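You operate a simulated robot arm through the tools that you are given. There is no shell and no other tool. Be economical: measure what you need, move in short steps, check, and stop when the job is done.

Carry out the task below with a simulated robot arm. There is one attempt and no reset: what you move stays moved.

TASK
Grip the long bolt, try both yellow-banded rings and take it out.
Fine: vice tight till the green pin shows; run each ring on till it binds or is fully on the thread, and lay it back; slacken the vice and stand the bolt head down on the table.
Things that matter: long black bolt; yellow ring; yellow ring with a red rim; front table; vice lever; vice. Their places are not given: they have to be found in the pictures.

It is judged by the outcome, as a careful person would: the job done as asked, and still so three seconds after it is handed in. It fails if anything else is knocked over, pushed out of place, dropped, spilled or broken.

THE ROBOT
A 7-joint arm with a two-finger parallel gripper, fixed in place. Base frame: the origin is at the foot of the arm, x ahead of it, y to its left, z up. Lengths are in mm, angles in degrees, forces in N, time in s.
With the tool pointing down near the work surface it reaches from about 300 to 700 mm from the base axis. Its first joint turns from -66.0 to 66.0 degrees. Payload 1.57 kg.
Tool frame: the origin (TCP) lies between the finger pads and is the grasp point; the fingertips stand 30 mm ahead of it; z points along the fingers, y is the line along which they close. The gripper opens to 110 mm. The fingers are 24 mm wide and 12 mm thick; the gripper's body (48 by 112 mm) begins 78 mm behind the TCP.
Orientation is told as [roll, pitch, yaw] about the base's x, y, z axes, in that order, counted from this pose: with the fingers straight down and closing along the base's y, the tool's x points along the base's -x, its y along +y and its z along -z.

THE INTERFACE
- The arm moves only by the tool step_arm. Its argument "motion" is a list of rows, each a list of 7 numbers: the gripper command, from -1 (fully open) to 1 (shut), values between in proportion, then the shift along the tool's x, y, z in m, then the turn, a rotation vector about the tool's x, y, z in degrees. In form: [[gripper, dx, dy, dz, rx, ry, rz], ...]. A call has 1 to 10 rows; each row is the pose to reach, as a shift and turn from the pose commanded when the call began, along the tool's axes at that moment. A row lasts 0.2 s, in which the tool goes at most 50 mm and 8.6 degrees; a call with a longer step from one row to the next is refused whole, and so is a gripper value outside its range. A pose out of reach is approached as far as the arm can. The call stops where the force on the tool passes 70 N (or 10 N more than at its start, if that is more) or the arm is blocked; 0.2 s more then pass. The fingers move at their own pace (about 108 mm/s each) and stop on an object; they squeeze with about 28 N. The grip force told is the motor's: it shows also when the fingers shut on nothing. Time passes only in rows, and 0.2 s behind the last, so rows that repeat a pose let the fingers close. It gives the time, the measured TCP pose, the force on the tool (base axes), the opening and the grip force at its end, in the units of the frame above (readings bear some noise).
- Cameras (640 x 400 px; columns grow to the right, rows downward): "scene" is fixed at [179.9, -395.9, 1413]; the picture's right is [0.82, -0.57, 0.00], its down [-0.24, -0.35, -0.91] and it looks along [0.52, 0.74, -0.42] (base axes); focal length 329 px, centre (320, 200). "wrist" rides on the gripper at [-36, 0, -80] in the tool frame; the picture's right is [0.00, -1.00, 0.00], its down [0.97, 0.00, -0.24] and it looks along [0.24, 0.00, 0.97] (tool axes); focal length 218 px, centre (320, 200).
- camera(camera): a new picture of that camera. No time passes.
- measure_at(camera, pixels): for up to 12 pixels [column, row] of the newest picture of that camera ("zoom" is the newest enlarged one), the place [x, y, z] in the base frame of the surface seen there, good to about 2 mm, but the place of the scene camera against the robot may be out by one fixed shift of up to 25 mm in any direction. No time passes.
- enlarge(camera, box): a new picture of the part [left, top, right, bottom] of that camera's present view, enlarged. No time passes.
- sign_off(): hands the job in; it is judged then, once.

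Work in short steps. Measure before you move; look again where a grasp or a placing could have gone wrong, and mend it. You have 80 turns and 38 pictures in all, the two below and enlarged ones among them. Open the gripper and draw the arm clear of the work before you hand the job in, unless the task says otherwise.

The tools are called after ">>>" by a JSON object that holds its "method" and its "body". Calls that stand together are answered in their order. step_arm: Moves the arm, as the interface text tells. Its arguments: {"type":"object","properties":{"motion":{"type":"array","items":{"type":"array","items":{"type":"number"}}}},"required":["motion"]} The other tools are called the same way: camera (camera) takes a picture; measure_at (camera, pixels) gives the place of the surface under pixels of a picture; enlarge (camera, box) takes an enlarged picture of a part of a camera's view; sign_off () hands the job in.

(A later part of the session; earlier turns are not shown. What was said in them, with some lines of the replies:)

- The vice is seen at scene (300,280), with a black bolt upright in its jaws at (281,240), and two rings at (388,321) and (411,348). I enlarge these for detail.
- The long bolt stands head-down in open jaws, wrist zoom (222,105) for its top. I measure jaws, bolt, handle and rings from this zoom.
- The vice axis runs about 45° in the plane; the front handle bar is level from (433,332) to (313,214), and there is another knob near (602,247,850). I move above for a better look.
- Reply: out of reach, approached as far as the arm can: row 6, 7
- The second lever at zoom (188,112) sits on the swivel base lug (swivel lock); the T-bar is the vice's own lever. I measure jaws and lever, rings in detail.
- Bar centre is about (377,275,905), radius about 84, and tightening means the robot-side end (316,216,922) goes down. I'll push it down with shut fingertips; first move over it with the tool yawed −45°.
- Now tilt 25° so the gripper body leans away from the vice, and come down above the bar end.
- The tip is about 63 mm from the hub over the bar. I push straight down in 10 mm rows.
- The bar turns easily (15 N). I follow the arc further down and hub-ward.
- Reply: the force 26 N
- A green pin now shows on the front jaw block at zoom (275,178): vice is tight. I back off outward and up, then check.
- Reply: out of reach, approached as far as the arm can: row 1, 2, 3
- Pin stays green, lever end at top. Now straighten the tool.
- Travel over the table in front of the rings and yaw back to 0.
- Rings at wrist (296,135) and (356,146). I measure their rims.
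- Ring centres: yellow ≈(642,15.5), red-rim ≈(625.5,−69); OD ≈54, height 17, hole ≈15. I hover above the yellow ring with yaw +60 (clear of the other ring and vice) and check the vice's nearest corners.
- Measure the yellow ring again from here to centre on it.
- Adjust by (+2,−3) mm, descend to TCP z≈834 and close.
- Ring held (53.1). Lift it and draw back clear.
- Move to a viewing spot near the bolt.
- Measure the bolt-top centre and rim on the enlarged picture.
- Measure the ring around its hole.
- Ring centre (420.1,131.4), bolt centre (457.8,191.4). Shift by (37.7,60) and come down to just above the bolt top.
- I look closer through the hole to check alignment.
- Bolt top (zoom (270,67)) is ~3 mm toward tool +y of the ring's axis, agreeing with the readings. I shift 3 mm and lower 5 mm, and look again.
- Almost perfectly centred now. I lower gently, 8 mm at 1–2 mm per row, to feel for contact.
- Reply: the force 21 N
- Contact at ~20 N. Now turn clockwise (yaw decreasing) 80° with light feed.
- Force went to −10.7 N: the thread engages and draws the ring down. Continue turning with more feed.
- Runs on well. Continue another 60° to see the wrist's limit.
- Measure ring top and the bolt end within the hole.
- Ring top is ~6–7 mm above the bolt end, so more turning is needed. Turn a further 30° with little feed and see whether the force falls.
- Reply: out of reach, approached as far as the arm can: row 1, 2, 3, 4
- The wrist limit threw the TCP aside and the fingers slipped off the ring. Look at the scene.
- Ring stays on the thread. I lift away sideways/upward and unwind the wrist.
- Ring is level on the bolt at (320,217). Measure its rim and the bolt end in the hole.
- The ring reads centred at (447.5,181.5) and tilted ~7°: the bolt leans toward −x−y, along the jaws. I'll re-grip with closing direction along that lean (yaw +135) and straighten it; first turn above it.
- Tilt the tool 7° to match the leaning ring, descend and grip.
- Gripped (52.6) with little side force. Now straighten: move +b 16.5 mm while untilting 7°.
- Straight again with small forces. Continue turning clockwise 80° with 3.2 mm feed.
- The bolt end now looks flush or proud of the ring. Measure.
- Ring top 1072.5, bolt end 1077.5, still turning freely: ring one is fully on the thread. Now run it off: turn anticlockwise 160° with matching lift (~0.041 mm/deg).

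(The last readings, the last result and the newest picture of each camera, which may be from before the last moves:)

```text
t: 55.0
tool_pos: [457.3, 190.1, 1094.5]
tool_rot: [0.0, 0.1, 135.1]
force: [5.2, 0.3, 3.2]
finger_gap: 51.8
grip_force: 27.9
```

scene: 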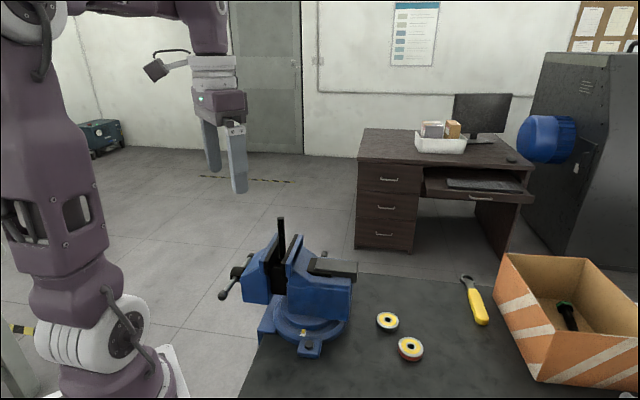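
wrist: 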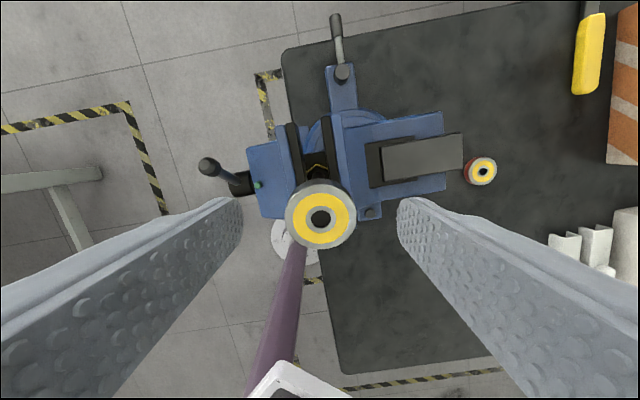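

Now open, rewind the wrist in place around the ring (fingers clear by 13 mm), and re-grip at yaw −160.

>>> {"method": "step_arm", "body": {"motion": [[-0.45, 0, 0, 0, 0, 0, 0], [-0.45, 0, 0, 0, 0, 0, 0], [-0.45, 0, 0, 0, 0, 0, 8.5], [-0.45, 0, 0, 0, 0, 0, 17], [-0.45, 0, 0, 0, 0, 0, 25.5], [-0.45, 0, 0, 0, 0, 0, 34], [-0.45, 0, 0, 0, 0, 0, 42.5], [-0.45, 0, 0, 0, 0, 0, 51], [-0.45, 0, 0, 0, 0, 0, 59.5], [-0.45, 0, 0, 0, 0, 0, 68]]}}

>>> {"method": "step_arm", "body": {"motion": [[-0.45, 0, 0, 0, 0, 0, 8.5], [-0.45, 0, 0, 0, 0, 0, 17], [-0.45, 0, 0, 0, 0, 0, 25.5], [-0.45, 0, 0, 0, 0, 0, 34], [-0.45, 0, 0, 0, 0, 0, 42.5], [-0.45, 0, 0, 0, 0, 0, 51], [-0.45, 0, 0, 0, 0, 0, 59.5], [-0.45, 0, 0, 0, 0, 0, 68], [-0.45, 0, 0, 0, 0, 0, 76.5], [-0.45, 0, 0, 0, 0, 0, 85]]}}

>>> {"method": "step_arm", "body": {"motion": [[-0.45, 0, 0, 0, 0, 0, 8.5], [-0.45, 0, 0, 0, 0, 0, 17], [-0.45, 0, 0, 0, 0, 0, 25.5], [-0.45, 0, 0, 0, 0, 0, 34], [-0.45, 0, 0, 0, 0, 0, 42.5], [-0.45, 0, 0, 0, 0, 0, 51], [-0.45, 0, 0, 0, 0, 0, 59.5], [-0.45, 0, 0, 0, 0, 0, 68], [-0.45, 0, 0, 0, 0, 0, 76.5], [-0.45, 0, 0, 0, 0, 0, 85]]}}

>>> {"method": "step_arm", "body": {"motion": [[-0.45, 0, 0, 0, 0, 0, 8.5], [-0.45, 0, 0, 0, 0, 0, 17], [-0.45, 0, 0, 0, 0, 0, 25.5], [-0.45, 0, 0, 0, 0, 0, 34], [-0.45, 0, 0, 0, 0, 0, 42.5], [-0.45, 0, 0, 0, 0, 0, 50], [-0.45, 0, 0, 0, 0, 0, 50]]}}

>>> {"method": "enlarge", "body": {"camera": "wrist", "box": [260, 160, 380, 260]}}

```text
t: 57.2
tool_pos: [458.1, 190.7, 1095.3]
tool_rot: [0.0, 0.0, 66.8]
force: [0.8, -0.3, -0.5]
finger_gap: 79.8
grip_force: 0.0
```

```text
t: 59.4
tool_pos: [457.2, 192.1, 1094.5]
tool_rot: [0.1, 0.1, -18.3]
force: [0.6, -0.5, -0.9]
finger_gap: 79.7
grip_force: 0.0
```

```text
t: 61.6
tool_pos: [457.0, 189.5, 1094.7]
tool_rot: [0.0, 0.0, -103.3]
force: [0.1, 0.4, 0.3]
finger_gap: 80.1
grip_force: 0.0
```

```text
t: 63.2
tool_pos: [457.0, 190.7, 1094.7]
tool_rot: [0.0, -0.1, -153.1]
force: [0.1, -1.0, 0.3]
finger_gap: 80.1
grip_force: 0.1
```

```text
4.00 times, centred on (320, 210) of wrist
```

zoom: 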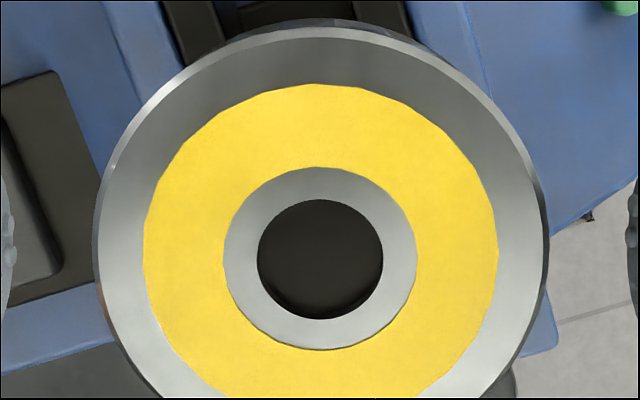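

Ring is level and centred. Grip and unscrew another ~250°.

>>> {"method": "step_arm", "body": {"motion": [[0.3, 0, 0, 0, 0, 0, 0], [0.3, 0, 0, 0, 0, 0, 0], [0.3, 0, 0, -0.0002, 0, 0, -8], [0.3, 0, 0, -0.0006, 0, 0, -16], [0.3, 0, 0, -0.0009, 0, 0, -24], [0.3, 0, 0, -0.0013, 0, 0, -32], [0.3, 0, 0, -0.0016, 0, 0, -40], [0.3, 0, 0, -0.0019, 0, 0, -48], [0.3, 0, 0, -0.0023, 0, 0, -56], [0.3, 0, 0, -0.0026, 0, 0, -64]]}}

>>> {"method": "step_arm", "body": {"motion": [[0.3, 0, 0, -0.0003, 0, 0, -8], [0.3, 0, 0, -0.0006, 0, 0, -16], [0.3, 0, 0, -0.001, 0, 0, -24], [0.3, 0, 0, -0.0013, 0, 0, -32], [0.3, 0, 0, -0.0016, 0, 0, -40], [0.3, 0, 0, -0.002, 0, 0, -48], [0.3, 0, 0, -0.0023, 0, 0, -56], [0.3, 0, 0, -0.0026, 0, 0, -64], [0.3, 0, 0, -0.003, 0, 0, -72], [0.3, 0, 0, -0.0033, 0, 0, -80]]}}

```text
t: 65.4
tool_pos: [456.6, 189.8, 1096.9]
tool_rot: [0.0, 0.0, -88.8]
force: [-3.3, 11.3, 10.5]
finger_gap: 53.3
grip_force: 27.9
```

```text
t: 67.6
tool_pos: [457.4, 190.7, 1101.6]
tool_rot: [0.1, 0.0, -8.8]
force: [4.5, 3.3, 4.6]
finger_gap: 53.3
grip_force: 27.7
```

>>> {"method": "step_arm", "body": {"motion": [[0.3, 0, 0, -0.0004, 0, 0, -8], [0.3, 0, 0, -0.0008, 0, 0, -16], [0.3, 0, 0, -0.0012, 0, 0, -24], [0.3, 0, 0, -0.0016, 0, 0, -32], [0.3, 0, 0, -0.002, 0, 0, -40], [0.3, 0, 0, -0.0024, 0, 0, -48], [0.3, 0, 0, -0.0028, 0, 0, -56], [0.3, 0, 0, -0.0032, 0, 0, -64], [0.3, 0, 0, -0.0036, 0, 0, -72], [0.3, 0, 0, -0.004, 0, 0, -80]]}}

>>> {"method": "step_arm", "body": {"motion": [[0.3, 0, 0, -0.0004, 0, 0, -8], [0.3, 0, 0, -0.0008, 0, 0, -16], [0.3, 0, 0, -0.0012, 0, 0, -24], [0.3, 0, 0, -0.0016, 0, 0, -32], [0.3, 0, 0, -0.002, 0, 0, -40], [0.3, 0, 0, -0.0024, 0, 0, -48], [0.3, 0, 0, -0.0028, 0, 0, -56], [0.3, 0, 0, -0.0031, 0, 0, -62]]}}

>>> {"method": "enlarge", "body": {"camera": "wrist", "box": [270, 180, 370, 260]}}

```text
t: 69.8
tool_pos: [457.4, 191.1, 1104.9]
tool_rot: [0.0, -0.1, 71.2]
force: [0.1, 6.4, 2.8]
finger_gap: 53.3
grip_force: 28.4
```

```text
t: 71.6
tool_pos: [457.1, 192.0, 1107.5]
tool_rot: [0.0, 0.0, 133.2]
force: [-1.2, 7.0, 2.4]
finger_gap: 52.9
grip_force: 28.3
```

```text
5.00 times, centred on (320, 220) of wrist
```

zoom: 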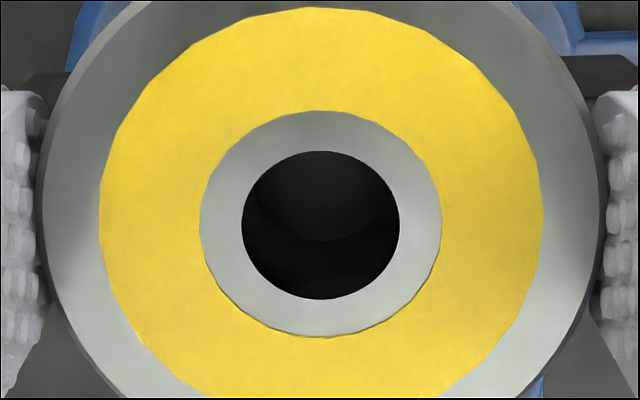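

The bolt end sits ~16 mm below the ring's top: nearly free. Lift gently.

>>> {"method": "step_arm", "body": {"motion": [[0.3, 0, 0, -0.001, 0, 0, 0], [0.3, 0, 0, -0.002, 0, 0, 0], [0.3, 0, 0, -0.003, 0, 0, 0], [0.3, 0, 0, -0.0045, 0, 0, 0], [0.3, 0, 0, -0.006, 0, 0, 0], [0.3, 0, 0, -0.008, 0, 0, 0]]}}

```text
t: 73.0
tool_pos: [458.0, 191.2, 1116.6]
tool_rot: [0.1, 0.0, 133.0]
force: [0.5, -0.1, -1.8]
finger_gap: 53.3
grip_force: 27.7
```

Free and held. Carry it back: rise, cross to the approach point (yaw back to 60), and come down to z≈850 over its old place (642.5,16).

>>> {"method": "step_arm", "body": {"motion": [[0.3, 0, 0, -0.036, 0, 0, 0], [0.3, 0.0247, 0.0077, -0.036, 0, 0, 8.1], [0.3, 0.0494, 0.0154, -0.036, 0, 0, 16.2], [0.3, 0.0741, 0.0231, -0.036, 0, 0, 24.3], [0.3, 0.0988, 0.0308, -0.036, 0, 0, 32.4], [0.3, 0.1235, 0.0385, -0.036, 0, 0, 40.5], [0.3, 0.1482, 0.0462, -0.036, 0, 0, 48.6], [0.3, 0.1729, 0.054, -0.036, 0, 0, 56.7], [0.3, 0.1976, 0.0617, -0.036, 0, 0, 64.8], [0.3, 0.2224, 0.0694, -0.036, 0, 0, 73]]}}

>>> {"method": "step_arm", "body": {"motion": [[0.3, 0, 0, 0, 0, 0, 0], [0.3, -0.01, -0.008, 0.03, 0, 0, 0], [0.3, -0.022, -0.017, 0.066, 0, 0, 0], [0.3, -0.034, -0.026, 0.102, 0, 0, 0], [0.3, -0.046, -0.035, 0.138, 0, 0, 0], [0.3, -0.058, -0.044, 0.174, 0, 0, 0], [0.3, -0.068, -0.052, 0.21, 0, 0, 0], [0.3, -0.0721, -0.0548, 0.25, 0, 0, 0], [0.3, -0.0721, -0.0548, 0.285, 0, 0, 0], [0.3, -0.0721, -0.0548, 0.302, 0, 0, 0]]}}

>>> {"method": "step_arm", "body": {"motion": [[0.3, 0, 0, 0, 0, 0, 0]]}}

```text
t: 75.2
tool_pos: [558.7, -21.7, 1150.5]
tool_rot: [0.1, 0.1, 60.0]
force: [0.0, -0.3, -0.4]
finger_gap: 53.2
grip_force: 28.0
```

```text
t: 77.4
tool_pos: [642.6, 14.8, 850.4]
tool_rot: [-0.1, 0.0, 60.0]
force: [0.0, 0.2, -2.1]
finger_gap: 53.3
grip_force: 28.2
```

```text
t: 77.8
tool_pos: [641.9, 14.7, 849.8]
tool_rot: [-0.1, 0.0, 60.0]
force: [-0.1, 0.0, -2.0]
finger_gap: 53.2
grip_force: 28.3
```

Lower slowly until the table is felt.

>>> {"method": "step_arm", "body": {"motion": [[0.3, 0, 0, 0.004, 0, 0, 0], [0.3, 0, 0, 0.008, 0, 0, 0], [0.3, 0, 0, 0.011, 0, 0, 0], [0.3, 0, 0, 0.013, 0, 0, 0], [0.3, 0, 0, 0.015, 0, 0, 0], [0.3, 0, 0, 0.0155, 0, 0, 0]]}}

```text
t: 79.2
tool_pos: [641.0, 15.6, 831.9]
tool_rot: [0.0, -0.1, 60.0]
force: [0.6, -0.2, -1.8]
finger_gap: 53.4
grip_force: 28.0
```

>>> {"method": "step_arm", "body": {"motion": [[0.3, 0, 0, 0.001, 0, 0, 0], [0.3, 0, 0, 0.002, 0, 0, 0], [0.3, 0, 0, 0.003, 0, 0, 0]]}}

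>>> {"method": "enlarge", "body": {"camera": "scene", "box": [350, 270, 450, 370]}}

```text
t: 80.0
tool_pos: [642.0, 15.5, 831.9]
tool_rot: [-0.1, -0.1, 60.0]
force: [-3.6, 3.2, 17.9]
finger_gap: 53.3
grip_force: 28.3
```

```text
4.00 times, centred on (400, 320) of scene
```

zoom: 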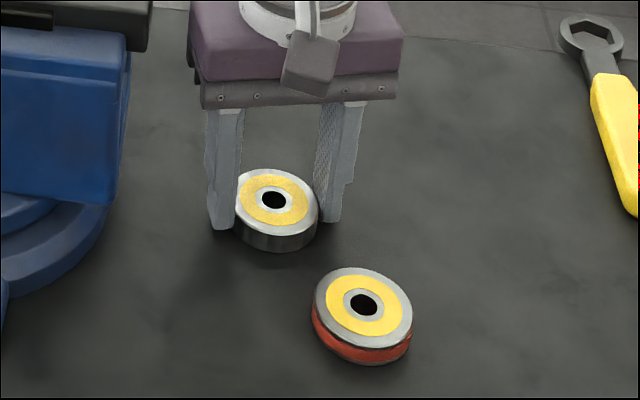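

Ring one is down. Use this zoom to compare both rings' centres (scene shift cancels), and release and rise.

>>> {"method": "measure_at", "body": {"camera": "zoom", "pixels": [[254, 200], [294, 200], [274, 186], [274, 214], [343, 304], [385, 304], [364, 289], [364, 320], [335, 304], [393, 304], [364, 280], [364, 329]]}}

>>> {"method": "step_arm", "body": {"motion": [[-0.45, 0, 0, -0.002, 0, 0, 0], [-0.45, 0, 0, -0.002, 0, 0, 0], [-0.45, 0, 0, -0.03, 0, 0, 0], [-0.45, 0, 0, -0.06, 0, 0, 0], [-0.45, 0, 0, -0.09, 0, 0, 0], [-0.45, 0.027, -0.009, -0.09, 0, 0, 0], [-0.45, 0.054, -0.018, -0.09, 0, 0, 0], [-0.45, 0.0814, -0.028, -0.09, 0, 0, 0], [-0.45, 0.0814, -0.028, -0.09, 0, 0, 0]]}}

>>> {"method": "camera", "body": {"camera": "wrist"}}

```text
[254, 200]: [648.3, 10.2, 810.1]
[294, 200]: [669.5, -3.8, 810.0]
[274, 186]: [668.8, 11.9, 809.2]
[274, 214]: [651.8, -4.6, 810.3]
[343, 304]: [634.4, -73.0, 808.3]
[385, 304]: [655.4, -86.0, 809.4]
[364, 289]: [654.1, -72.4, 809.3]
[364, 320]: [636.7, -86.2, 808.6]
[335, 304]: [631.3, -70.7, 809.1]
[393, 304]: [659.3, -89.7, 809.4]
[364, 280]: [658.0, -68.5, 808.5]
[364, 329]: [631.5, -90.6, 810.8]
```

```text
t: 82.0
tool_pos: [622.3, -72.2, 919.8]
tool_rot: [0.0, 0.0, 60.1]
force: [0.5, 0.0, 0.5]
finger_gap: 79.7
grip_force: 0.1
```

```text
5 pictures are left
```

wrist: 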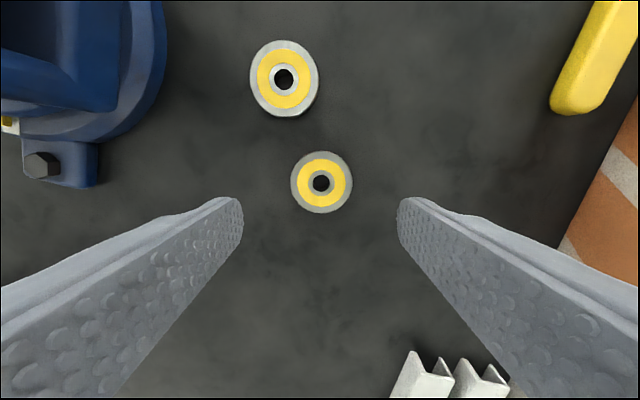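

>>> {"method": "measure_at", "body": {"camera": "wrist", "pixels": [[293, 183], [349, 183], [321, 155], [321, 211], [301, 163], [341, 203], [301, 203], [341, 163], [284, 50], [284, 108], [256, 79], [312, 79]]}}

```text
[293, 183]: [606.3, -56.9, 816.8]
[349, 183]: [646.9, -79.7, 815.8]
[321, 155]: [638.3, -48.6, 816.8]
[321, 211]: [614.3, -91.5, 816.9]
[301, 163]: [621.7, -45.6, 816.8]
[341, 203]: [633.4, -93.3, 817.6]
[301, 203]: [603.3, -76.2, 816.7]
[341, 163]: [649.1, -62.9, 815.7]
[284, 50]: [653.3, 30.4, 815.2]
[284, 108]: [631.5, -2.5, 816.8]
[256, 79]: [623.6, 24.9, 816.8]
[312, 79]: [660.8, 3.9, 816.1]
```

Ring two centre ≈(626.7,−69.3). Descend, grip, lift and carry above the bolt with yaw turned to ~130.

>>> {"method": "step_arm", "body": {"motion": [[-0.45, -0.0035, -0.0015, 0.02, 0, 0, 0], [-0.45, -0.0035, -0.0015, 0.045, 0, 0, 0], [-0.45, -0.0035, -0.0015, 0.07, 0, 0, 0], [-0.45, -0.0035, -0.0015, 0.083, 0, 0, 0], [-0.45, -0.0035, -0.0015, 0.0875, 0, 0, 0], [-0.45, -0.0035, -0.0015, 0.0875, 0, 0, 0], [0.3, -0.0035, -0.0015, 0.0875, 0, 0, 0], [0.3, -0.0035, -0.0015, 0.0875, 0, 0, 0]]}}

>>> {"method": "step_arm", "body": {"motion": [[0.3, 0, 0, -0.02, 0, 0, 0], [0.3, 0, 0, -0.05, 0, 0, 0], [0.3, -0.001, 0.008, -0.085, 0, 0, 0], [0.3, -0.002, 0.018, -0.12, 0, 0, 0], [0.3, -0.003, 0.029, -0.155, 0, 0, 0], [0.3, -0.004, 0.04, -0.19, 0, 0, 0], [0.3, -0.005, 0.051, -0.225, 0, 0, 0], [0.3, -0.007, 0.062, -0.26, 0, 0, 0], [0.3, -0.008, 0.073, -0.29, 0, 0, 0], [0.3, -0.0095, 0.0825, -0.316, 0, 0, 0]]}}

>>> {"method": "step_arm", "body": {"motion": [[0.3, -0.0147, 0.0216, 0, 0, 0, -7.8], [0.3, -0.0293, 0.0432, 0, 0, 0, -15.6], [0.3, -0.044, 0.0648, 0, 0, 0, -23.4], [0.3, -0.0587, 0.0864, 0, 0, 0, -31.2], [0.3, -0.0733, 0.108, 0, 0, 0, -39], [0.3, -0.088, 0.1297, 0, 0, 0, -46.8], [0.3, -0.1027, 0.1513, 0, 0, 0, -54.6], [0.3, -0.1173, 0.1729, 0, 0, 0, -62.4], [0.3, -0.132, 0.1945, 0, 0, 0, -70], [0.3, -0.132, 0.1945, 0, 0, 0, -70]]}}

>>> {"method": "step_arm", "body": {"motion": [[0.3, 0, 0, 0, 0, 0, 0], [0.3, 0, 0, 0, 0, 0, 0]]}}

```text
t: 83.8
tool_pos: [627.8, -65.3, 833.9]
tool_rot: [0.0, 0.0, 59.9]
force: [0.0, -0.2, 0.5]
finger_gap: 52.9
grip_force: 28.0
```

```text
t: 86.0
tool_pos: [559.0, -15.2, 1149.5]
tool_rot: [0.0, 0.1, 60.0]
force: [0.4, 0.5, -1.4]
finger_gap: 53.1
grip_force: 28.3
```

```text
t: 88.2
tool_pos: [461.7, 194.8, 1149.5]
tool_rot: [0.0, 0.0, 130.1]
force: [0.0, 0.0, -1.7]
finger_gap: 52.8
grip_force: 27.9
```

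```text
t: 88.8
tool_pos: [462.0, 194.6, 1148.3]
tool_rot: [0.1, 0.0, 129.9]
force: [0.1, 0.5, -1.6]
finger_gap: 52.9
grip_force: 27.9
```

Correct toward the bolt axis and lower to ~4 mm above the bolt, then look through the hole.

>>> {"method": "step_arm", "body": {"motion": [[0.3, -0.0038, 0.0053, 0, 0, 0, 0], [0.3, -0.0038, 0.0053, 0.015, 0, 0, 0], [0.3, -0.0038, 0.0053, 0.028, 0, 0, 0], [0.3, -0.0038, 0.0053, 0.032, 0, 0, 0], [0.3, -0.0038, 0.0053, 0.032, 0, 0, 0]]}}

>>> {"method": "enlarge", "body": {"camera": "wrist", "box": [296, 200, 344, 248]}}

```text
t: 90.0
tool_pos: [452.3, 193.9, 1118.0]
tool_rot: [0.0, 0.0, 130.0]
force: [-0.4, 0.0, -1.6]
finger_gap: 52.9
grip_force: 27.7
```

```text
8.33 times, centred on (320, 224) of wrist
```

zoom: 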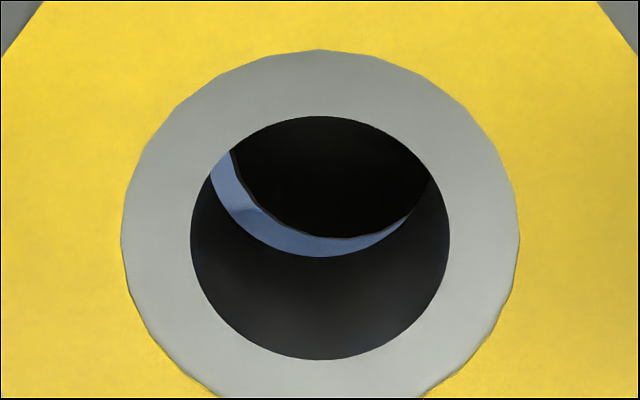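

Bolt appears ~1.4 mm right and ~1 mm down of the hole's axis. Correct and lower gently onto it.

>>> {"method": "step_arm", "body": {"motion": [[0.3, 0.001, -0.0014, 0, 0, 0, 0], [0.3, 0.001, -0.0014, 0.003, 0, 0, 0], [0.3, 0.001, -0.0014, 0.005, 0, 0, 0], [0.3, 0.001, -0.0014, 0.007, 0, 0, 0], [0.3, 0.001, -0.0014, 0.008, 0, 0, 0], [0.3, 0.001, -0.0014, 0.009, 0, 0, 0], [0.3, 0.001, -0.0014, 0.0095, 0, 0, 0]]}}

```text
t: 91.6
tool_pos: [454.4, 195.0, 1108.5]
tool_rot: [-0.2, 0.0, 129.9]
force: [4.9, -4.1, 18.0]
finger_gap: 53.2
grip_force: 28.2
```

Side force of ~6 N pushes the tool along its +x: nudge 1 mm that way.

>>> {"method": "step_arm", "body": {"motion": [[0.3, 0, 0, -0.002, 0, 0, 0], [0.3, 0.001, 0, -0.002, 0, 0, 0], [0.3, 0.001, 0, 0, 0, 0, 0], [0.3, 0.001, 0, 0, 0, 0, 0]]}}

>>> {"method": "enlarge", "body": {"camera": "wrist", "box": [296, 200, 344, 248]}}

```text
t: 92.6
tool_pos: [454.9, 195.3, 1108.8]
tool_rot: [-0.1, 0.0, 130.1]
force: [0.4, -1.2, 12.6]
finger_gap: 52.8
grip_force: 28.1
```

```text
8.33 times, centred on (320, 224) of wrist
```

zoom: 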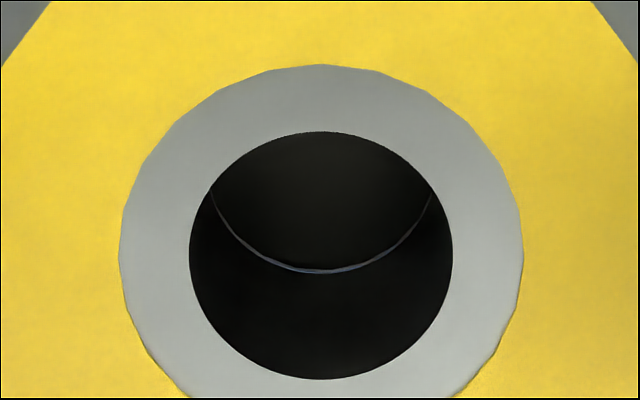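

Concentric now. Turn clockwise 80° with light feed.

>>> {"method": "step_arm", "body": {"motion": [[0.3, 0, 0, 0.0003, 0, 0, 8], [0.3, 0, 0, 0.0006, 0, 0, 16], [0.3, 0, 0, 0.0009, 0, 0, 24], [0.3, 0, 0, 0.0012, 0, 0, 32], [0.3, 0, 0, 0.0015, 0, 0, 40], [0.3, 0, 0, 0.0018, 0, 0, 48], [0.3, 0, 0, 0.0021, 0, 0, 56], [0.3, 0, 0, 0.0024, 0, 0, 64], [0.3, 0, 0, 0.0027, 0, 0, 72], [0.3, 0, 0, 0.003, 0, 0, 80]]}}

```text
t: 94.8
tool_pos: [456.1, 193.1, 1105.1]
tool_rot: [0.0, 0.1, 49.8]
force: [7.5, 1.3, 2.1]
finger_gap: 53.3
grip_force: 27.7
```

Thread follows. The ring sits off-centre in the pads, so I release, recentre on the bolt and re-grip before turning more.

>>> {"method": "step_arm", "body": {"motion": [[-0.1, 0, 0, 0, 0, 0, 0], [-0.1, 0, 0, 0, 0, 0, 0], [-0.1, 0, 0, 0, 0, 0, 0]]}}

>>> {"method": "step_arm", "body": {"motion": [[-0.1, 0, 0, 0, 0, 0, 0]]}}

>>> {"method": "measure_at", "body": {"camera": "scene", "pixels": [[320, 300]]}}

```text
t: 95.6
tool_pos: [455.0, 192.7, 1104.8]
tool_rot: [0.0, -0.1, 50.0]
force: [-1.2, 0.1, -0.8]
finger_gap: 60.4
grip_force: 0.0
```

```text
t: 96.0
tool_pos: [455.5, 192.4, 1104.5]
tool_rot: [-0.1, 0.0, 50.0]
force: [-0.5, 0.7, 0.0]
finger_gap: 60.4
grip_force: 0.0
```

```text
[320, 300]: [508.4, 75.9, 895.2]
```

>>> {"method": "step_arm", "body": {"motion": [[-0.1, -0.0008, -0.0026, 0.001, 0, 0, 0], [-0.1, -0.0008, -0.0026, 0.002, 0, 0, 0], [0.3, -0.0008, -0.0026, 0.002, 0, 0, 0], [0.3, -0.0008, -0.0026, 0.002, 0, 0, 0]]}}

>>> {"method": "step_arm", "body": {"motion": [[0.3, 0, 0, 0.0003, 0, 0, 8], [0.3, 0, 0, 0.0006, 0, 0, 16], [0.3, 0, 0, 0.0009, 0, 0, 24], [0.3, 0, 0, 0.0012, 0, 0, 32], [0.3, 0, 0, 0.0015, 0, 0, 40], [0.3, 0, 0, 0.0019, 0, 0, 48], [0.3, 0, 0, 0.0023, 0, 0, 56], [0.3, 0, 0, 0.0026, 0, 0, 64], [0.3, 0, 0, 0.0029, 0, 0, 72], [0.3, 0, 0, 0.0032, 0, 0, 80]]}}

```text
t: 97.0
tool_pos: [457.4, 192.4, 1103.9]
tool_rot: [0.1, -0.1, 50.0]
force: [-5.7, 4.4, 2.2]
finger_gap: 53.0
grip_force: 28.2
```

```text
t: 99.2
tool_pos: [457.0, 191.8, 1099.8]
tool_rot: [-0.1, 0.0, -30.1]
force: [0.1, -4.6, 4.1]
finger_gap: 51.9
grip_force: 27.8
```

Still advancing freely. Another 80°.

>>> {"method": "step_arm", "body": {"motion": [[0.3, 0, 0, 0.0003, 0, 0, 8], [0.3, 0, 0, 0.0006, 0, 0, 16], [0.3, 0, 0, 0.0009, 0, 0, 24], [0.3, 0, 0, 0.0012, 0, 0, 32], [0.3, 0, 0, 0.0015, 0, 0, 40], [0.3, 0, 0, 0.0019, 0, 0, 48], [0.3, 0, 0, 0.0023, 0, 0, 56], [0.3, 0, 0, 0.0026, 0, 0, 64], [0.3, 0, 0, 0.0029, 0, 0, 72], [0.3, 0, 0, 0.0032, 0, 0, 80]]}}

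```text
t: 101.4
tool_pos: [458.3, 192.0, 1095.1]
tool_rot: [0.0, 0.0, -110.1]
force: [-0.8, 0.2, 1.2]
finger_gap: 53.5
grip_force: 28.0
```

>>> {"method": "step_arm", "body": {"motion": [[0.3, 0, 0, 0.0003, 0, 0, 8], [0.3, 0, 0, 0.0006, 0, 0, 16], [0.3, 0, 0, 0.0009, 0, 0, 24], [0.3, 0, 0, 0.0012, 0, 0, 32], [0.3, 0, 0, 0.0016, 0, 0, 40], [0.3, 0, 0, 0.002, 0, 0, 48], [0.3, 0, 0, 0.002, 0, 0, 48]]}}

>>> {"method": "enlarge", "body": {"camera": "wrist", "box": [270, 180, 370, 260]}}

```text
t: 103.0
tool_pos: [457.8, 192.9, 1093.8]
tool_rot: [0.0, -0.1, -158.1]
force: [-1.4, -2.3, -4.1]
finger_gap: 52.5
grip_force: 27.9
```

```text
5.00 times, centred on (320, 220) of wrist
```

zoom: 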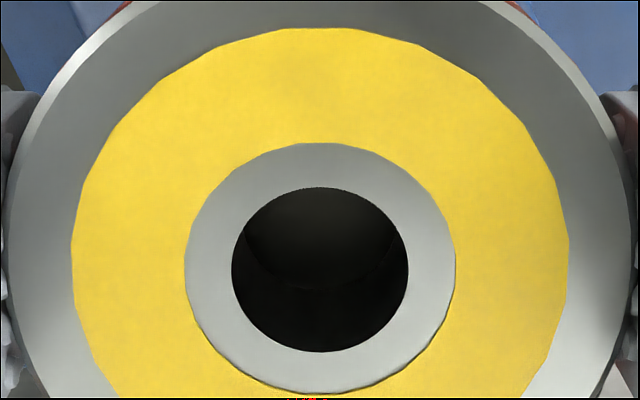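

The hole looks larger and the bolt end still deep: the ring may have bound with fingers slipping down it. Measure.

>>> {"method": "measure_at", "body": {"camera": "zoom", "pixels": [[320, 240], [300, 220], [340, 260], [320, 270], [320, 100], [150, 260], [490, 260], [320, 370], [430, 260], [210, 260]]}}

```text
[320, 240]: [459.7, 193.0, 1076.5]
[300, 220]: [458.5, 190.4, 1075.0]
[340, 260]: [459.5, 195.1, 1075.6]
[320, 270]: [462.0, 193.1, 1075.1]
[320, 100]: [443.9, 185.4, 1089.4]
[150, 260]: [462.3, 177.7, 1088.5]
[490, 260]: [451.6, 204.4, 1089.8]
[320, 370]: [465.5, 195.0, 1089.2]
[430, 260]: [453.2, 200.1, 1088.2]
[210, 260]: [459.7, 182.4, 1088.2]
```

Ring two: top 1089, bolt end 1075.5 → about 3–3.5 mm on and no further over 200° of turning; it has bound and the fingers slipped down its sides. I re-grip 10 mm higher and run it off.

>>> {"method": "step_arm", "body": {"motion": [[-0.1, 0, 0, 0, 0, 0, 0], [-0.1, 0, 0, 0, 0, 0, 0], [-0.1, 0, 0, -0.005, 0, 0, 0], [-0.1, 0, 0, -0.0105, 0, 0, 0], [-0.1, 0, 0, -0.0105, 0, 0, 0], [0.3, 0, 0, -0.0105, 0, 0, 0], [0.3, 0, 0, -0.0105, 0, 0, 0]]}}

>>> {"method": "step_arm", "body": {"motion": [[0.3, 0, 0, 0, 0, 0, -8], [0.3, 0, 0, -0.0001, 0, 0, -16], [0.3, 0, 0, -0.0003, 0, 0, -24], [0.3, 0, 0, -0.0006, 0, 0, -32], [0.3, 0, 0, -0.0009, 0, 0, -40], [0.3, 0, 0, -0.0012, 0, 0, -48], [0.3, 0, 0, -0.0015, 0, 0, -56], [0.3, 0, 0, -0.0018, 0, 0, -64], [0.3, 0, 0, -0.0021, 0, 0, -72], [0.3, 0, 0, -0.0024, 0, 0, -80]]}}

>>> {"method": "step_arm", "body": {"motion": [[0.3, 0, 0, -0.0003, 0, 0, -8], [0.3, 0, 0, -0.0006, 0, 0, -16], [0.3, 0, 0, -0.0009, 0, 0, -24], [0.3, 0, 0, -0.0012, 0, 0, -32], [0.3, 0, 0, -0.0015, 0, 0, -40], [0.3, 0, 0, -0.0018, 0, 0, -48], [0.3, 0, 0, -0.0021, 0, 0, -56], [0.3, 0, 0, -0.0024, 0, 0, -64], [0.3, 0, 0, -0.0027, 0, 0, -72], [0.3, 0, 0, -0.003, 0, 0, -80]]}}

```text
t: 104.6
tool_pos: [456.5, 192.6, 1104.8]
tool_rot: [-0.1, 0.0, -158.0]
force: [-1.5, 1.8, -1.1]
finger_gap: 52.6
grip_force: 27.7
```

```text
t: 106.8
tool_pos: [458.6, 192.8, 1107.1]
tool_rot: [0.0, 0.0, -77.9]
force: [-0.7, -1.7, 0.3]
finger_gap: 52.8
grip_force: 27.5
```

```text
t: 109.0
tool_pos: [456.7, 193.1, 1110.2]
tool_rot: [0.0, 0.0, 2.1]
force: [0.2, -0.2, -1.9]
finger_gap: 52.7
grip_force: 28.1
```

Force is just the ring's weight: it is off. Lift, carry back to its place (626.7,−69.3) and lower slowly.

>>> {"method": "step_arm", "body": {"motion": [[0.3, 0, 0, -0.002, 0, 0, 0], [0.3, 0, 0, -0.004, 0, 0, 0], [0.3, 0, 0, -0.006, 0, 0, 0]]}}

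>>> {"method": "step_arm", "body": {"motion": [[0.3, 0, 0, -0.036, 0, 0, 0], [0.3, -0.0106, -0.024, -0.036, 0, 0, -6.4], [0.3, -0.0211, -0.048, -0.036, 0, 0, -12.9], [0.3, -0.0317, -0.072, -0.036, 0, 0, -19.3], [0.3, -0.0422, -0.096, -0.036, 0, 0, -25.8], [0.3, -0.0528, -0.12, -0.036, 0, 0, -32.2], [0.3, -0.0633, -0.144, -0.036, 0, 0, -38.7], [0.3, -0.0739, -0.168, -0.036, 0, 0, -45.1], [0.3, -0.0844, -0.192, -0.036, 0, 0, -51.6], [0.3, -0.095, -0.216, -0.036, 0, 0, -58]]}}

>>> {"method": "step_arm", "body": {"motion": [[0.3, 0, 0, 0, 0, 0, 0], [0.3, 0.001, -0.009, 0.03, 0, 0, 0], [0.3, 0.002, -0.021, 0.066, 0, 0, 0], [0.3, 0.004, -0.034, 0.102, 0, 0, 0], [0.3, 0.005, -0.047, 0.138, 0, 0, 0], [0.3, 0.007, -0.06, 0.174, 0, 0, 0], [0.3, 0.008, -0.073, 0.21, 0, 0, 0], [0.3, 0.0093, -0.0824, 0.25, 0, 0, 0], [0.3, 0.0093, -0.0824, 0.285, 0, 0, 0], [0.3, 0.0093, -0.0824, 0.3, 0, 0, 0]]}}

>>> {"method": "step_arm", "body": {"motion": [[0.3, 0, 0, 0, 0, 0, 0], [0.3, 0, 0, 0.006, 0, 0, 0], [0.3, 0, 0, 0.011, 0, 0, 0], [0.3, 0, 0, 0.014, 0, 0, 0], [0.3, 0, 0, 0.016, 0, 0, 0], [0.3, 0, 0, 0.017, 0, 0, 0], [0.3, 0, 0, 0.018, 0, 0, 0], [0.3, 0, 0, 0.019, 0, 0, 0]]}}

```text
t: 109.8
tool_pos: [459.4, 193.3, 1115.8]
tool_rot: [0.0, -0.1, 2.0]
force: [0.2, 0.3, -2.2]
finger_gap: 52.9
grip_force: 28.4
```

```text
t: 112.0
tool_pos: [561.9, -20.7, 1153.8]
tool_rot: [0.0, 0.0, 60.1]
force: [0.5, 0.7, -1.7]
finger_gap: 52.3
grip_force: 28.2
```

```text
t: 114.2
tool_pos: [628.7, -68.9, 855.2]
tool_rot: [0.0, 0.0, 60.0]
force: [-0.8, -0.1, -1.7]
finger_gap: 52.4
grip_force: 27.7
```

```text
t: 116.0
tool_pos: [628.4, -69.3, 834.0]
tool_rot: [-0.1, -0.1, 60.0]
force: [0.0, -0.7, -1.8]
finger_gap: 52.5
grip_force: 27.6
```

Ring is just above the table. Lower to contact in 1 mm steps.

>>> {"method": "step_arm", "body": {"motion": [[0.3, 0, 0, 0.0008, 0, 0, 0], [0.3, 0, 0, 0.0016, 0, 0, 0], [0.3, 0, 0, 0.0024, 0, 0, 0], [-0.45, 0, 0, 0.002, 0, 0, 0], [-0.45, 0, 0, 0.002, 0, 0, 0]]}}

>>> {"method": "step_arm", "body": {"motion": [[-0.45, 0, 0, -0.02, 0, 0, 0], [-0.45, 0, 0, -0.055, 0, 0, 0], [-0.45, 0, 0, -0.095, 0, 0, 0], [-0.45, -0.001, 0.012, -0.135, 0, 0, 0], [-0.45, -0.002, 0.026, -0.175, 0, 0, 0], [-0.45, -0.004, 0.04, -0.212, 0, 0, 0], [-0.45, -0.006, 0.054, -0.249, 0, 0, 0], [-0.45, -0.007, 0.069, -0.286, 0, 0, 0], [-0.45, -0.0087, 0.083, -0.319, 0, 0, 0]]}}

>>> {"method": "step_arm", "body": {"motion": [[1, -0.0045, 0.0153, 0, 0, 0, 8], [1, -0.0089, 0.0306, 0, 0, 0, 16], [1, -0.0134, 0.0458, 0, 0, 0, 24], [1, -0.0178, 0.0611, 0, 0, 0, 32], [1, -0.0223, 0.0764, 0, 0, 0, 40], [1, -0.0268, 0.0917, 0, 0, 0, 48], [1, -0.0312, 0.107, 0, 0, 0, 56], [1, -0.0357, 0.1222, 0, 0, 0, 64], [1, -0.0401, 0.1375, 0, 0, 0, 72], [1, -0.0446, 0.1528, 0, 0, 0, 80]]}}

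>>> {"method": "step_arm", "body": {"motion": [[1, 0.0184, 0.0163, 0, 0, 0, 3.1], [1, 0.0369, 0.0326, 0, 0, 0, 6.2], [1, 0.0553, 0.0489, 0, 0, 0, 9.4], [1, 0.0737, 0.0652, 0, 0, 0, 12.5], [1, 0.0922, 0.0816, 0, 0, 0, 15.6], [1, 0.1106, 0.0979, 0, 0, 0, 18.8], [1, 0.129, 0.1142, 0, 0, 0, 21.9], [1, 0.1475, 0.1305, 0, 0, 0, 25], [1, 0.1475, 0.1305, 0, 0, 0, 25], [1, 0.1475, 0.1305, 0, 0, 0, 25]]}}

```text
t: 117.2
tool_pos: [627.0, -69.5, 832.1]
tool_rot: [0.1, 0.0, 59.9]
force: [0.9, -0.4, 0.0]
finger_gap: 79.6
grip_force: 0.1
```

```text
t: 119.2
tool_pos: [559.6, -21.2, 1153.5]
tool_rot: [0.0, 0.0, 60.1]
force: [0.2, 0.1, 0.2]
finger_gap: 79.4
grip_force: 0.0
```

```text
t: 121.4
tool_pos: [449.7, 95.4, 1149.6]
tool_rot: [0.0, 0.1, -20.1]
force: [0.3, -0.4, 0.4]
finger_gap: 0.0
grip_force: 21.2
```

```text
t: 123.6
tool_pos: [354.2, 265.3, 1150.5]
tool_rot: [0.0, 0.0, -45.0]
force: [0.6, 0.4, -1.0]
finger_gap: 0.1
grip_force: 21.1
```

Over the lever's top end, on its robot side. Tilt, descend beside it, then sweep it back over (away and down) to slacken.

>>> {"method": "step_arm", "body": {"motion": [[1, 0, 0.001, 0.02, 0, -6, 0], [1, 0, 0.002, 0.04, 0, -12, 0], [1, 0, 0.002, 0.06, 0, -18, 0], [1, 0, 0.002, 0.085, 0, -25, 0], [1, 0, 0.002, 0.115, 0, -25, 0], [1, 0, 0.002, 0.145, 0, -25, 0], [1, 0, 0.002, 0.171, 0, -25, 0], [1, 0, 0.002, 0.171, 0, -25, 0]]}}

>>> {"method": "step_arm", "body": {"motion": [[1, 0, 0.015, 0, 0, 0, 0], [1, 0, 0.025, 0, 0, 0, 0], [1, 0.0008, 0.035, 0.0018, 0, 0, 0], [1, 0.003, 0.045, 0.0063, 0, 0, 0], [1, 0.0059, 0.055, 0.0127, 0, 0, 0], [1, 0.0102, 0.062, 0.0217, 0, 0, 0], [1, 0.0152, 0.066, 0.0326, 0, 0, 0], [1, 0.0203, 0.066, 0.0435, 0, 0, 0], [1, 0.0262, 0.066, 0.0562, 0, 0, 0]]}}

>>> {"method": "enlarge", "body": {"camera": "scene", "box": [200, 195, 340, 283]}}

```text
t: 125.4
tool_pos: [357.6, 268.1, 977.2]
tool_rot: [0.0, -25.1, -45.1]
force: [0.7, 0.0, -0.5]
finger_gap: 0.0
grip_force: 21.6
```

```text
t: 127.4
tool_pos: [403.5, 312.4, 916.4]
tool_rot: [0.0, -25.1, -45.1]
force: [-0.9, -0.7, 0.4]
finger_gap: 0.0
grip_force: 22.0
```

```text
4.55 times, centred on (270, 239) of scene
```

zoom: 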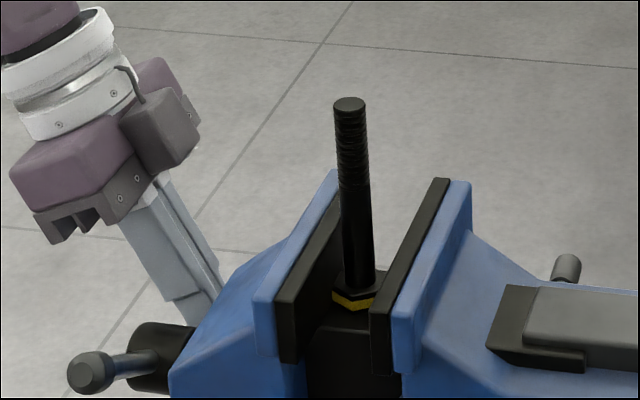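

Jaws are open, pin gone, bolt standing. Measure the bolt top and shank now, with ring offset known from earlier comparisons (~(+17.5,−11,−7)).

>>> {"method": "measure_at", "body": {"camera": "zoom", "pixels": [[349, 104], [340, 104], [358, 104], [353, 150], [357, 200], [361, 250], [365, 280], [350, 300], [380, 290], [335, 293]]}}

>>> {"method": "step_arm", "body": {"motion": [[1, -0.0127, 0, -0.0272, 0, 0, 0], [1, -0.0254, 0, -0.0363, 0, 0, 0], [1, -0.035, 0, -0.075, 0, 0, 0], [1, -0.05, 0, -0.11, 0, 0, 0], [1, -0.066, 0, -0.146, 0, 0, 0], [-0.3, -0.083, 0, -0.182, 0, 0, 0], [-0.3, -0.1, 0, -0.217, 0, 0, 0]]}}

>>> {"method": "step_arm", "body": {"motion": [[-0.3, 0, 0, 0, 0, 6, 0], [-0.3, 0, 0, 0, 0, 12, 0], [-0.3, 0, 0, 0, 0, 18, 0], [-0.3, 0, 0, 0, 0, 25, 0], [-0.3, 0, 0, 0, 0, 25, 0]]}}

```text
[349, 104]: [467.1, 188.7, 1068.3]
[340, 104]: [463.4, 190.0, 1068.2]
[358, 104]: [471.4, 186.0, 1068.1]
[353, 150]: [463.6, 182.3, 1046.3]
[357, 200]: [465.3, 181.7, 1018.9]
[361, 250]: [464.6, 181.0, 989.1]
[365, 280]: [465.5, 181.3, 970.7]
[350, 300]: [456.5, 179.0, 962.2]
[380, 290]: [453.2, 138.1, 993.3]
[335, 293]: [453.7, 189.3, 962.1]
```

```text
t: 129.0
tool_pos: [406.2, 320.9, 1156.3]
tool_rot: [0.0, -25.0, -45.0]
force: [0.5, 0.6, -0.3]
finger_gap: 71.5
grip_force: 0.0
```

```text
t: 130.2
tool_pos: [403.9, 317.0, 1156.9]
tool_rot: [0.0, 0.1, -45.0]
force: [0.3, -0.6, 0.9]
finger_gap: 71.7
grip_force: 0.1
```

Bolt stands upright at about (449,199). Move above it and verify with the last picture.

>>> {"method": "step_arm", "body": {"motion": [[-0.3, -0.023, -0.0103, 0, 0, 0, 0], [-0.3, -0.046, -0.0205, 0, 0, 0, 0], [-0.3, -0.069, -0.0308, 0, 0, 0, 0], [-0.3, -0.092, -0.041, 0, 0, 0, 0], [-0.3, -0.1151, -0.0513, 0, 0, 0, 0], [-0.3, -0.1151, -0.0513, 0, 0, 0, 0], [-0.3, -0.1151, -0.0513, 0, 0, 0, 0]]}}

>>> {"method": "camera", "body": {"camera": "wrist"}}

```text
t: 131.8
tool_pos: [448.2, 196.4, 1160.0]
tool_rot: [0.1, 0.0, -45.0]
force: [0.3, 0.6, 0.1]
finger_gap: 71.5
grip_force: 0.0
```

```text
0 pictures are left
```

wrist: 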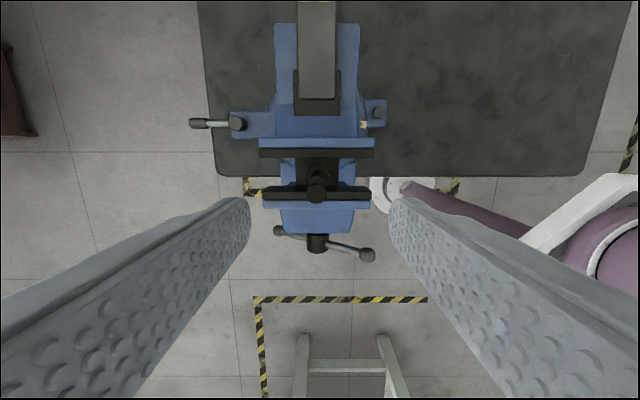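

>>> {"method": "measure_at", "body": {"camera": "wrist", "pixels": [[316, 192], [312, 192], [320, 192], [316, 188], [316, 197], [317, 172], [317, 178], [300, 193], [335, 193], [316, 150], [450, 110], [480, 150]]}}

```text
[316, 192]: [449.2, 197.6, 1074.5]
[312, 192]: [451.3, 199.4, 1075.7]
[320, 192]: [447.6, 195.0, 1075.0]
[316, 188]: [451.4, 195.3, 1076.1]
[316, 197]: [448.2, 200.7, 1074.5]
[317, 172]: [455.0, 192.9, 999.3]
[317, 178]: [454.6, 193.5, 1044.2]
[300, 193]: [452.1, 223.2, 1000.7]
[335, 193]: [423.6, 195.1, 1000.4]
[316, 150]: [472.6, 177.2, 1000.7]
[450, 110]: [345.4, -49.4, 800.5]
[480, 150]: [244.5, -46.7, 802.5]
```

Bolt top (449.6,197.6), upright. Descend, grip the shank and lift it out.

>>> {"method": "step_arm", "body": {"motion": [[-0.3, 0, 0.0017, 0.025, 0, 0, 0], [-0.3, 0, 0.0017, 0.055, 0, 0, 0], [-0.3, 0, 0.0017, 0.085, 0, 0, 0], [-0.3, 0, 0.0017, 0.105, 0, 0, 0], [-0.3, 0, 0.0017, 0.113, 0, 0, 0], [-0.3, 0, 0.0017, 0.113, 0, 0, 0], [1, 0, 0.0017, 0.113, 0, 0, 0], [1, 0, 0.0017, 0.113, 0, 0, 0], [1, 0, 0.0017, 0.113, 0, 0, 0]]}}

>>> {"method": "step_arm", "body": {"motion": [[1, 0, 0, -0.005, 0, 0, 0], [1, 0, 0, -0.01, 0, 0, 0], [1, 0, 0, -0.016, 0, 0, 0]]}}

```text
t: 133.8
tool_pos: [447.3, 200.6, 1043.4]
tool_rot: [0.0, 0.0, -45.0]
force: [0.3, -0.8, -0.8]
finger_gap: 15.4
grip_force: 27.4
```

```text
t: 134.6
tool_pos: [448.7, 200.9, 1058.1]
tool_rot: [0.0, 0.1, -45.0]
force: [-0.1, -0.7, -2.3]
finger_gap: 14.9
grip_force: 28.2
```

Free. Lift clear, carry to the open table spot (520,−120) and lower to just above the table.

>>> {"method": "step_arm", "body": {"motion": [[1, 0, 0, -0.025, 0, 0, 0], [1, 0, 0, -0.055, 0, 0, 0], [1, 0, 0, -0.085, 0, 0, 0], [1, 0, 0, -0.11, 0, 0, 0], [1, 0, 0, -0.117, 0, 0, 0], [1, 0, 0, -0.117, 0, 0, 0]]}}

>>> {"method": "step_arm", "body": {"motion": [[1, -0.015, -0.01, 0, 0, 0, 0], [1, -0.045, -0.029, 0, 0, 0, 0], [1, -0.08, -0.051, 0, 0, 0, 0], [1, -0.115, -0.073, 0, 0, 0, 0], [1, -0.15, -0.095, 0, 0, 0, 0], [1, -0.185, -0.117, 0, 0, 0, 0], [1, -0.22, -0.139, 0, 0, 0, 0], [1, -0.25, -0.1585, 0, 0, 0, 0], [1, -0.27, -0.171, 0, 0, 0, 0], [1, -0.2765, -0.1753, 0, 0, 0, 0]]}}

>>> {"method": "step_arm", "body": {"motion": [[1, 0, 0, 0, 0, 0, 0], [1, 0, 0, 0.03, 0, 0, 0], [1, 0, 0, 0.065, 0, 0, 0], [1, 0, 0, 0.1, 0, 0, 0], [1, 0, 0, 0.135, 0, 0, 0], [1, 0, 0, 0.17, 0, 0, 0], [1, 0, 0, 0.205, 0, 0, 0], [1, 0, 0, 0.235, 0, 0, 0], [1, 0, 0, 0.258, 0, 0, 0], [1, 0, 0, 0.27, 0, 0, 0]]}}

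```text
t: 136.0
tool_pos: [448.8, 200.8, 1177.3]
tool_rot: [0.0, 0.0, -45.0]
force: [-0.3, -0.3, -2.7]
finger_gap: 15.2
grip_force: 27.8
```

```text
t: 138.2
tool_pos: [522.7, -118.0, 1176.2]
tool_rot: [0.0, 0.0, -45.0]
force: [-0.2, 0.1, -2.3]
finger_gap: 15.0
grip_force: 27.8
```

```text
t: 140.4
tool_pos: [519.1, -118.8, 908.1]
tool_rot: [0.0, 0.0, -45.0]
force: [-0.3, 0.8, -2.2]
finger_gap: 15.1
grip_force: 28.3
```

Lower in 2–1 mm steps until contact is felt.

>>> {"method": "step_arm", "body": {"motion": [[1, 0, 0, 0.003, 0, 0, 0], [1, 0, 0, 0.006, 0, 0, 0], [1, 0, 0, 0.008, 0, 0, 0], [1, 0, 0, 0.01, 0, 0, 0], [1, 0, 0, 0.011, 0, 0, 0], [1, 0, 0, 0.012, 0, 0, 0]]}}

>>> {"method": "step_arm", "body": {"motion": [[1, 0, 0, 0, 0, 0, 0]]}}

```text
t: 141.8
tool_pos: [520.1, -118.8, 896.5]
tool_rot: [-0.1, 0.1, -45.0]
force: [0.5, 0.8, -2.0]
finger_gap: 15.0
grip_force: 28.3
```

```text
t: 142.2
tool_pos: [519.9, -118.8, 894.6]
tool_rot: [0.1, -0.1, -45.0]
force: [0.2, 0.1, -2.4]
finger_gap: 15.2
grip_force: 27.8
```

>>> {"method": "step_arm", "body": {"motion": [[1, 0, 0, 0.001, 0, 0, 0], [1, 0, 0, 0.002, 0, 0, 0]]}}

>>> {"method": "step_arm", "body": {"motion": [[1, 0, 0, 0.001, 0, 0, 0], [1, 0, 0, 0.002, 0, 0, 0]]}}

>>> {"method": "step_arm", "body": {"motion": [[1, 0, 0, 0.0007, 0, 0, 0], [1, 0, 0, 0.0015, 0, 0, 0]]}}

```text
t: 142.8
tool_pos: [520.0, -118.8, 893.6]
tool_rot: [0.0, 0.0, -45.0]
force: [1.0, 0.9, -2.2]
finger_gap: 15.1
grip_force: 27.9
```

```text
t: 143.4
tool_pos: [520.2, -120.0, 890.7]
tool_rot: [0.0, 0.0, -45.0]
force: [0.9, 0.2, -1.7]
finger_gap: 15.2
grip_force: 28.2
```

```text
t: 144.0
tool_pos: [520.4, -118.7, 889.7]
tool_rot: [0.0, -0.1, -44.9]
force: [-0.2, 1.0, 6.8]
finger_gap: 15.6
grip_force: 28.3
```

Contact (6.8 N). Seat it a touch, open gently, and rise straight up clear of the bolt.

>>> {"method": "step_arm", "body": {"motion": [[1, 0, 0, 0.0004, 0, 0, 0], [1, 0, 0, 0.0004, 0, 0, 0], [0.6, 0, 0, 0, 0, 0, 0], [0.2, 0, 0, 0, 0, 0, 0], [-0.2, 0, 0, 0, 0, 0, 0], [-0.2, 0, 0, 0, 0, 0, 0]]}}

>>> {"method": "step_arm", "body": {"motion": [[-0.2, 0, 0, -0.015, 0, 0, 0], [-0.2, 0, 0, -0.04, 0, 0, 0], [-0.2, 0, 0, -0.07, 0, 0, 0], [-0.2, 0, 0, -0.1, 0, 0, 0], [-0.2, 0, 0, -0.135, 0, 0, 0], [-0.2, 0, 0, -0.17, 0, 0, 0], [-0.2, 0, 0, -0.205, 0, 0, 0], [-0.2, 0, 0, -0.24, 0, 0, 0]]}}

>>> {"method": "measure_at", "body": {"camera": "scene", "pixels": [[320, 300]]}}

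```text
t: 145.4
tool_pos: [520.4, -119.1, 889.0]
tool_rot: [0.0, 0.0, -45.1]
force: [-0.4, -0.4, -0.8]
finger_gap: 66.1
grip_force: 0.1
```

```text
t: 147.2
tool_pos: [520.3, -118.4, 1129.0]
tool_rot: [0.1, 0.0, -44.9]
force: [0.4, 0.1, 0.1]
finger_gap: 66.1
grip_force: 0.0
```

```text
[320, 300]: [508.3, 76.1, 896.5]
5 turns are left
```

The bolt was felt to seat on the table, the fingers opened without side force, and the arm is drawn clear above it.

>>> {"method": "sign_off", "body": {}}

```text
The job is handed in.
```

The long bolt was clamped until the green pin showed, both rings were tried, and the bolt now stands head down on the table at about (520, −119). I had no pictures left to confirm it visually. I felt it touch the table at about 7 N, and there was no side force when the fingers opened.

- **Yellow ring:** it ran fully onto the thread, with about 5 mm of bolt showing above it. I laid it back within a couple of millimetres of where it started.
- **Red-rimmed ring:** it bound after about 3 mm, and the fingers slipped while I turned it a further 200°. I laid it back in its place too, going by the arm's position only.
- **Slip along the way:** while I was running the yellow ring on, the wrist reached its limit and the fingers slipped off. After that the bolt leaned about 7° in the jaws. I straightened it before carrying on.
- **Vice:** it is slackened. The jaws are open and the green pin no longer shows.
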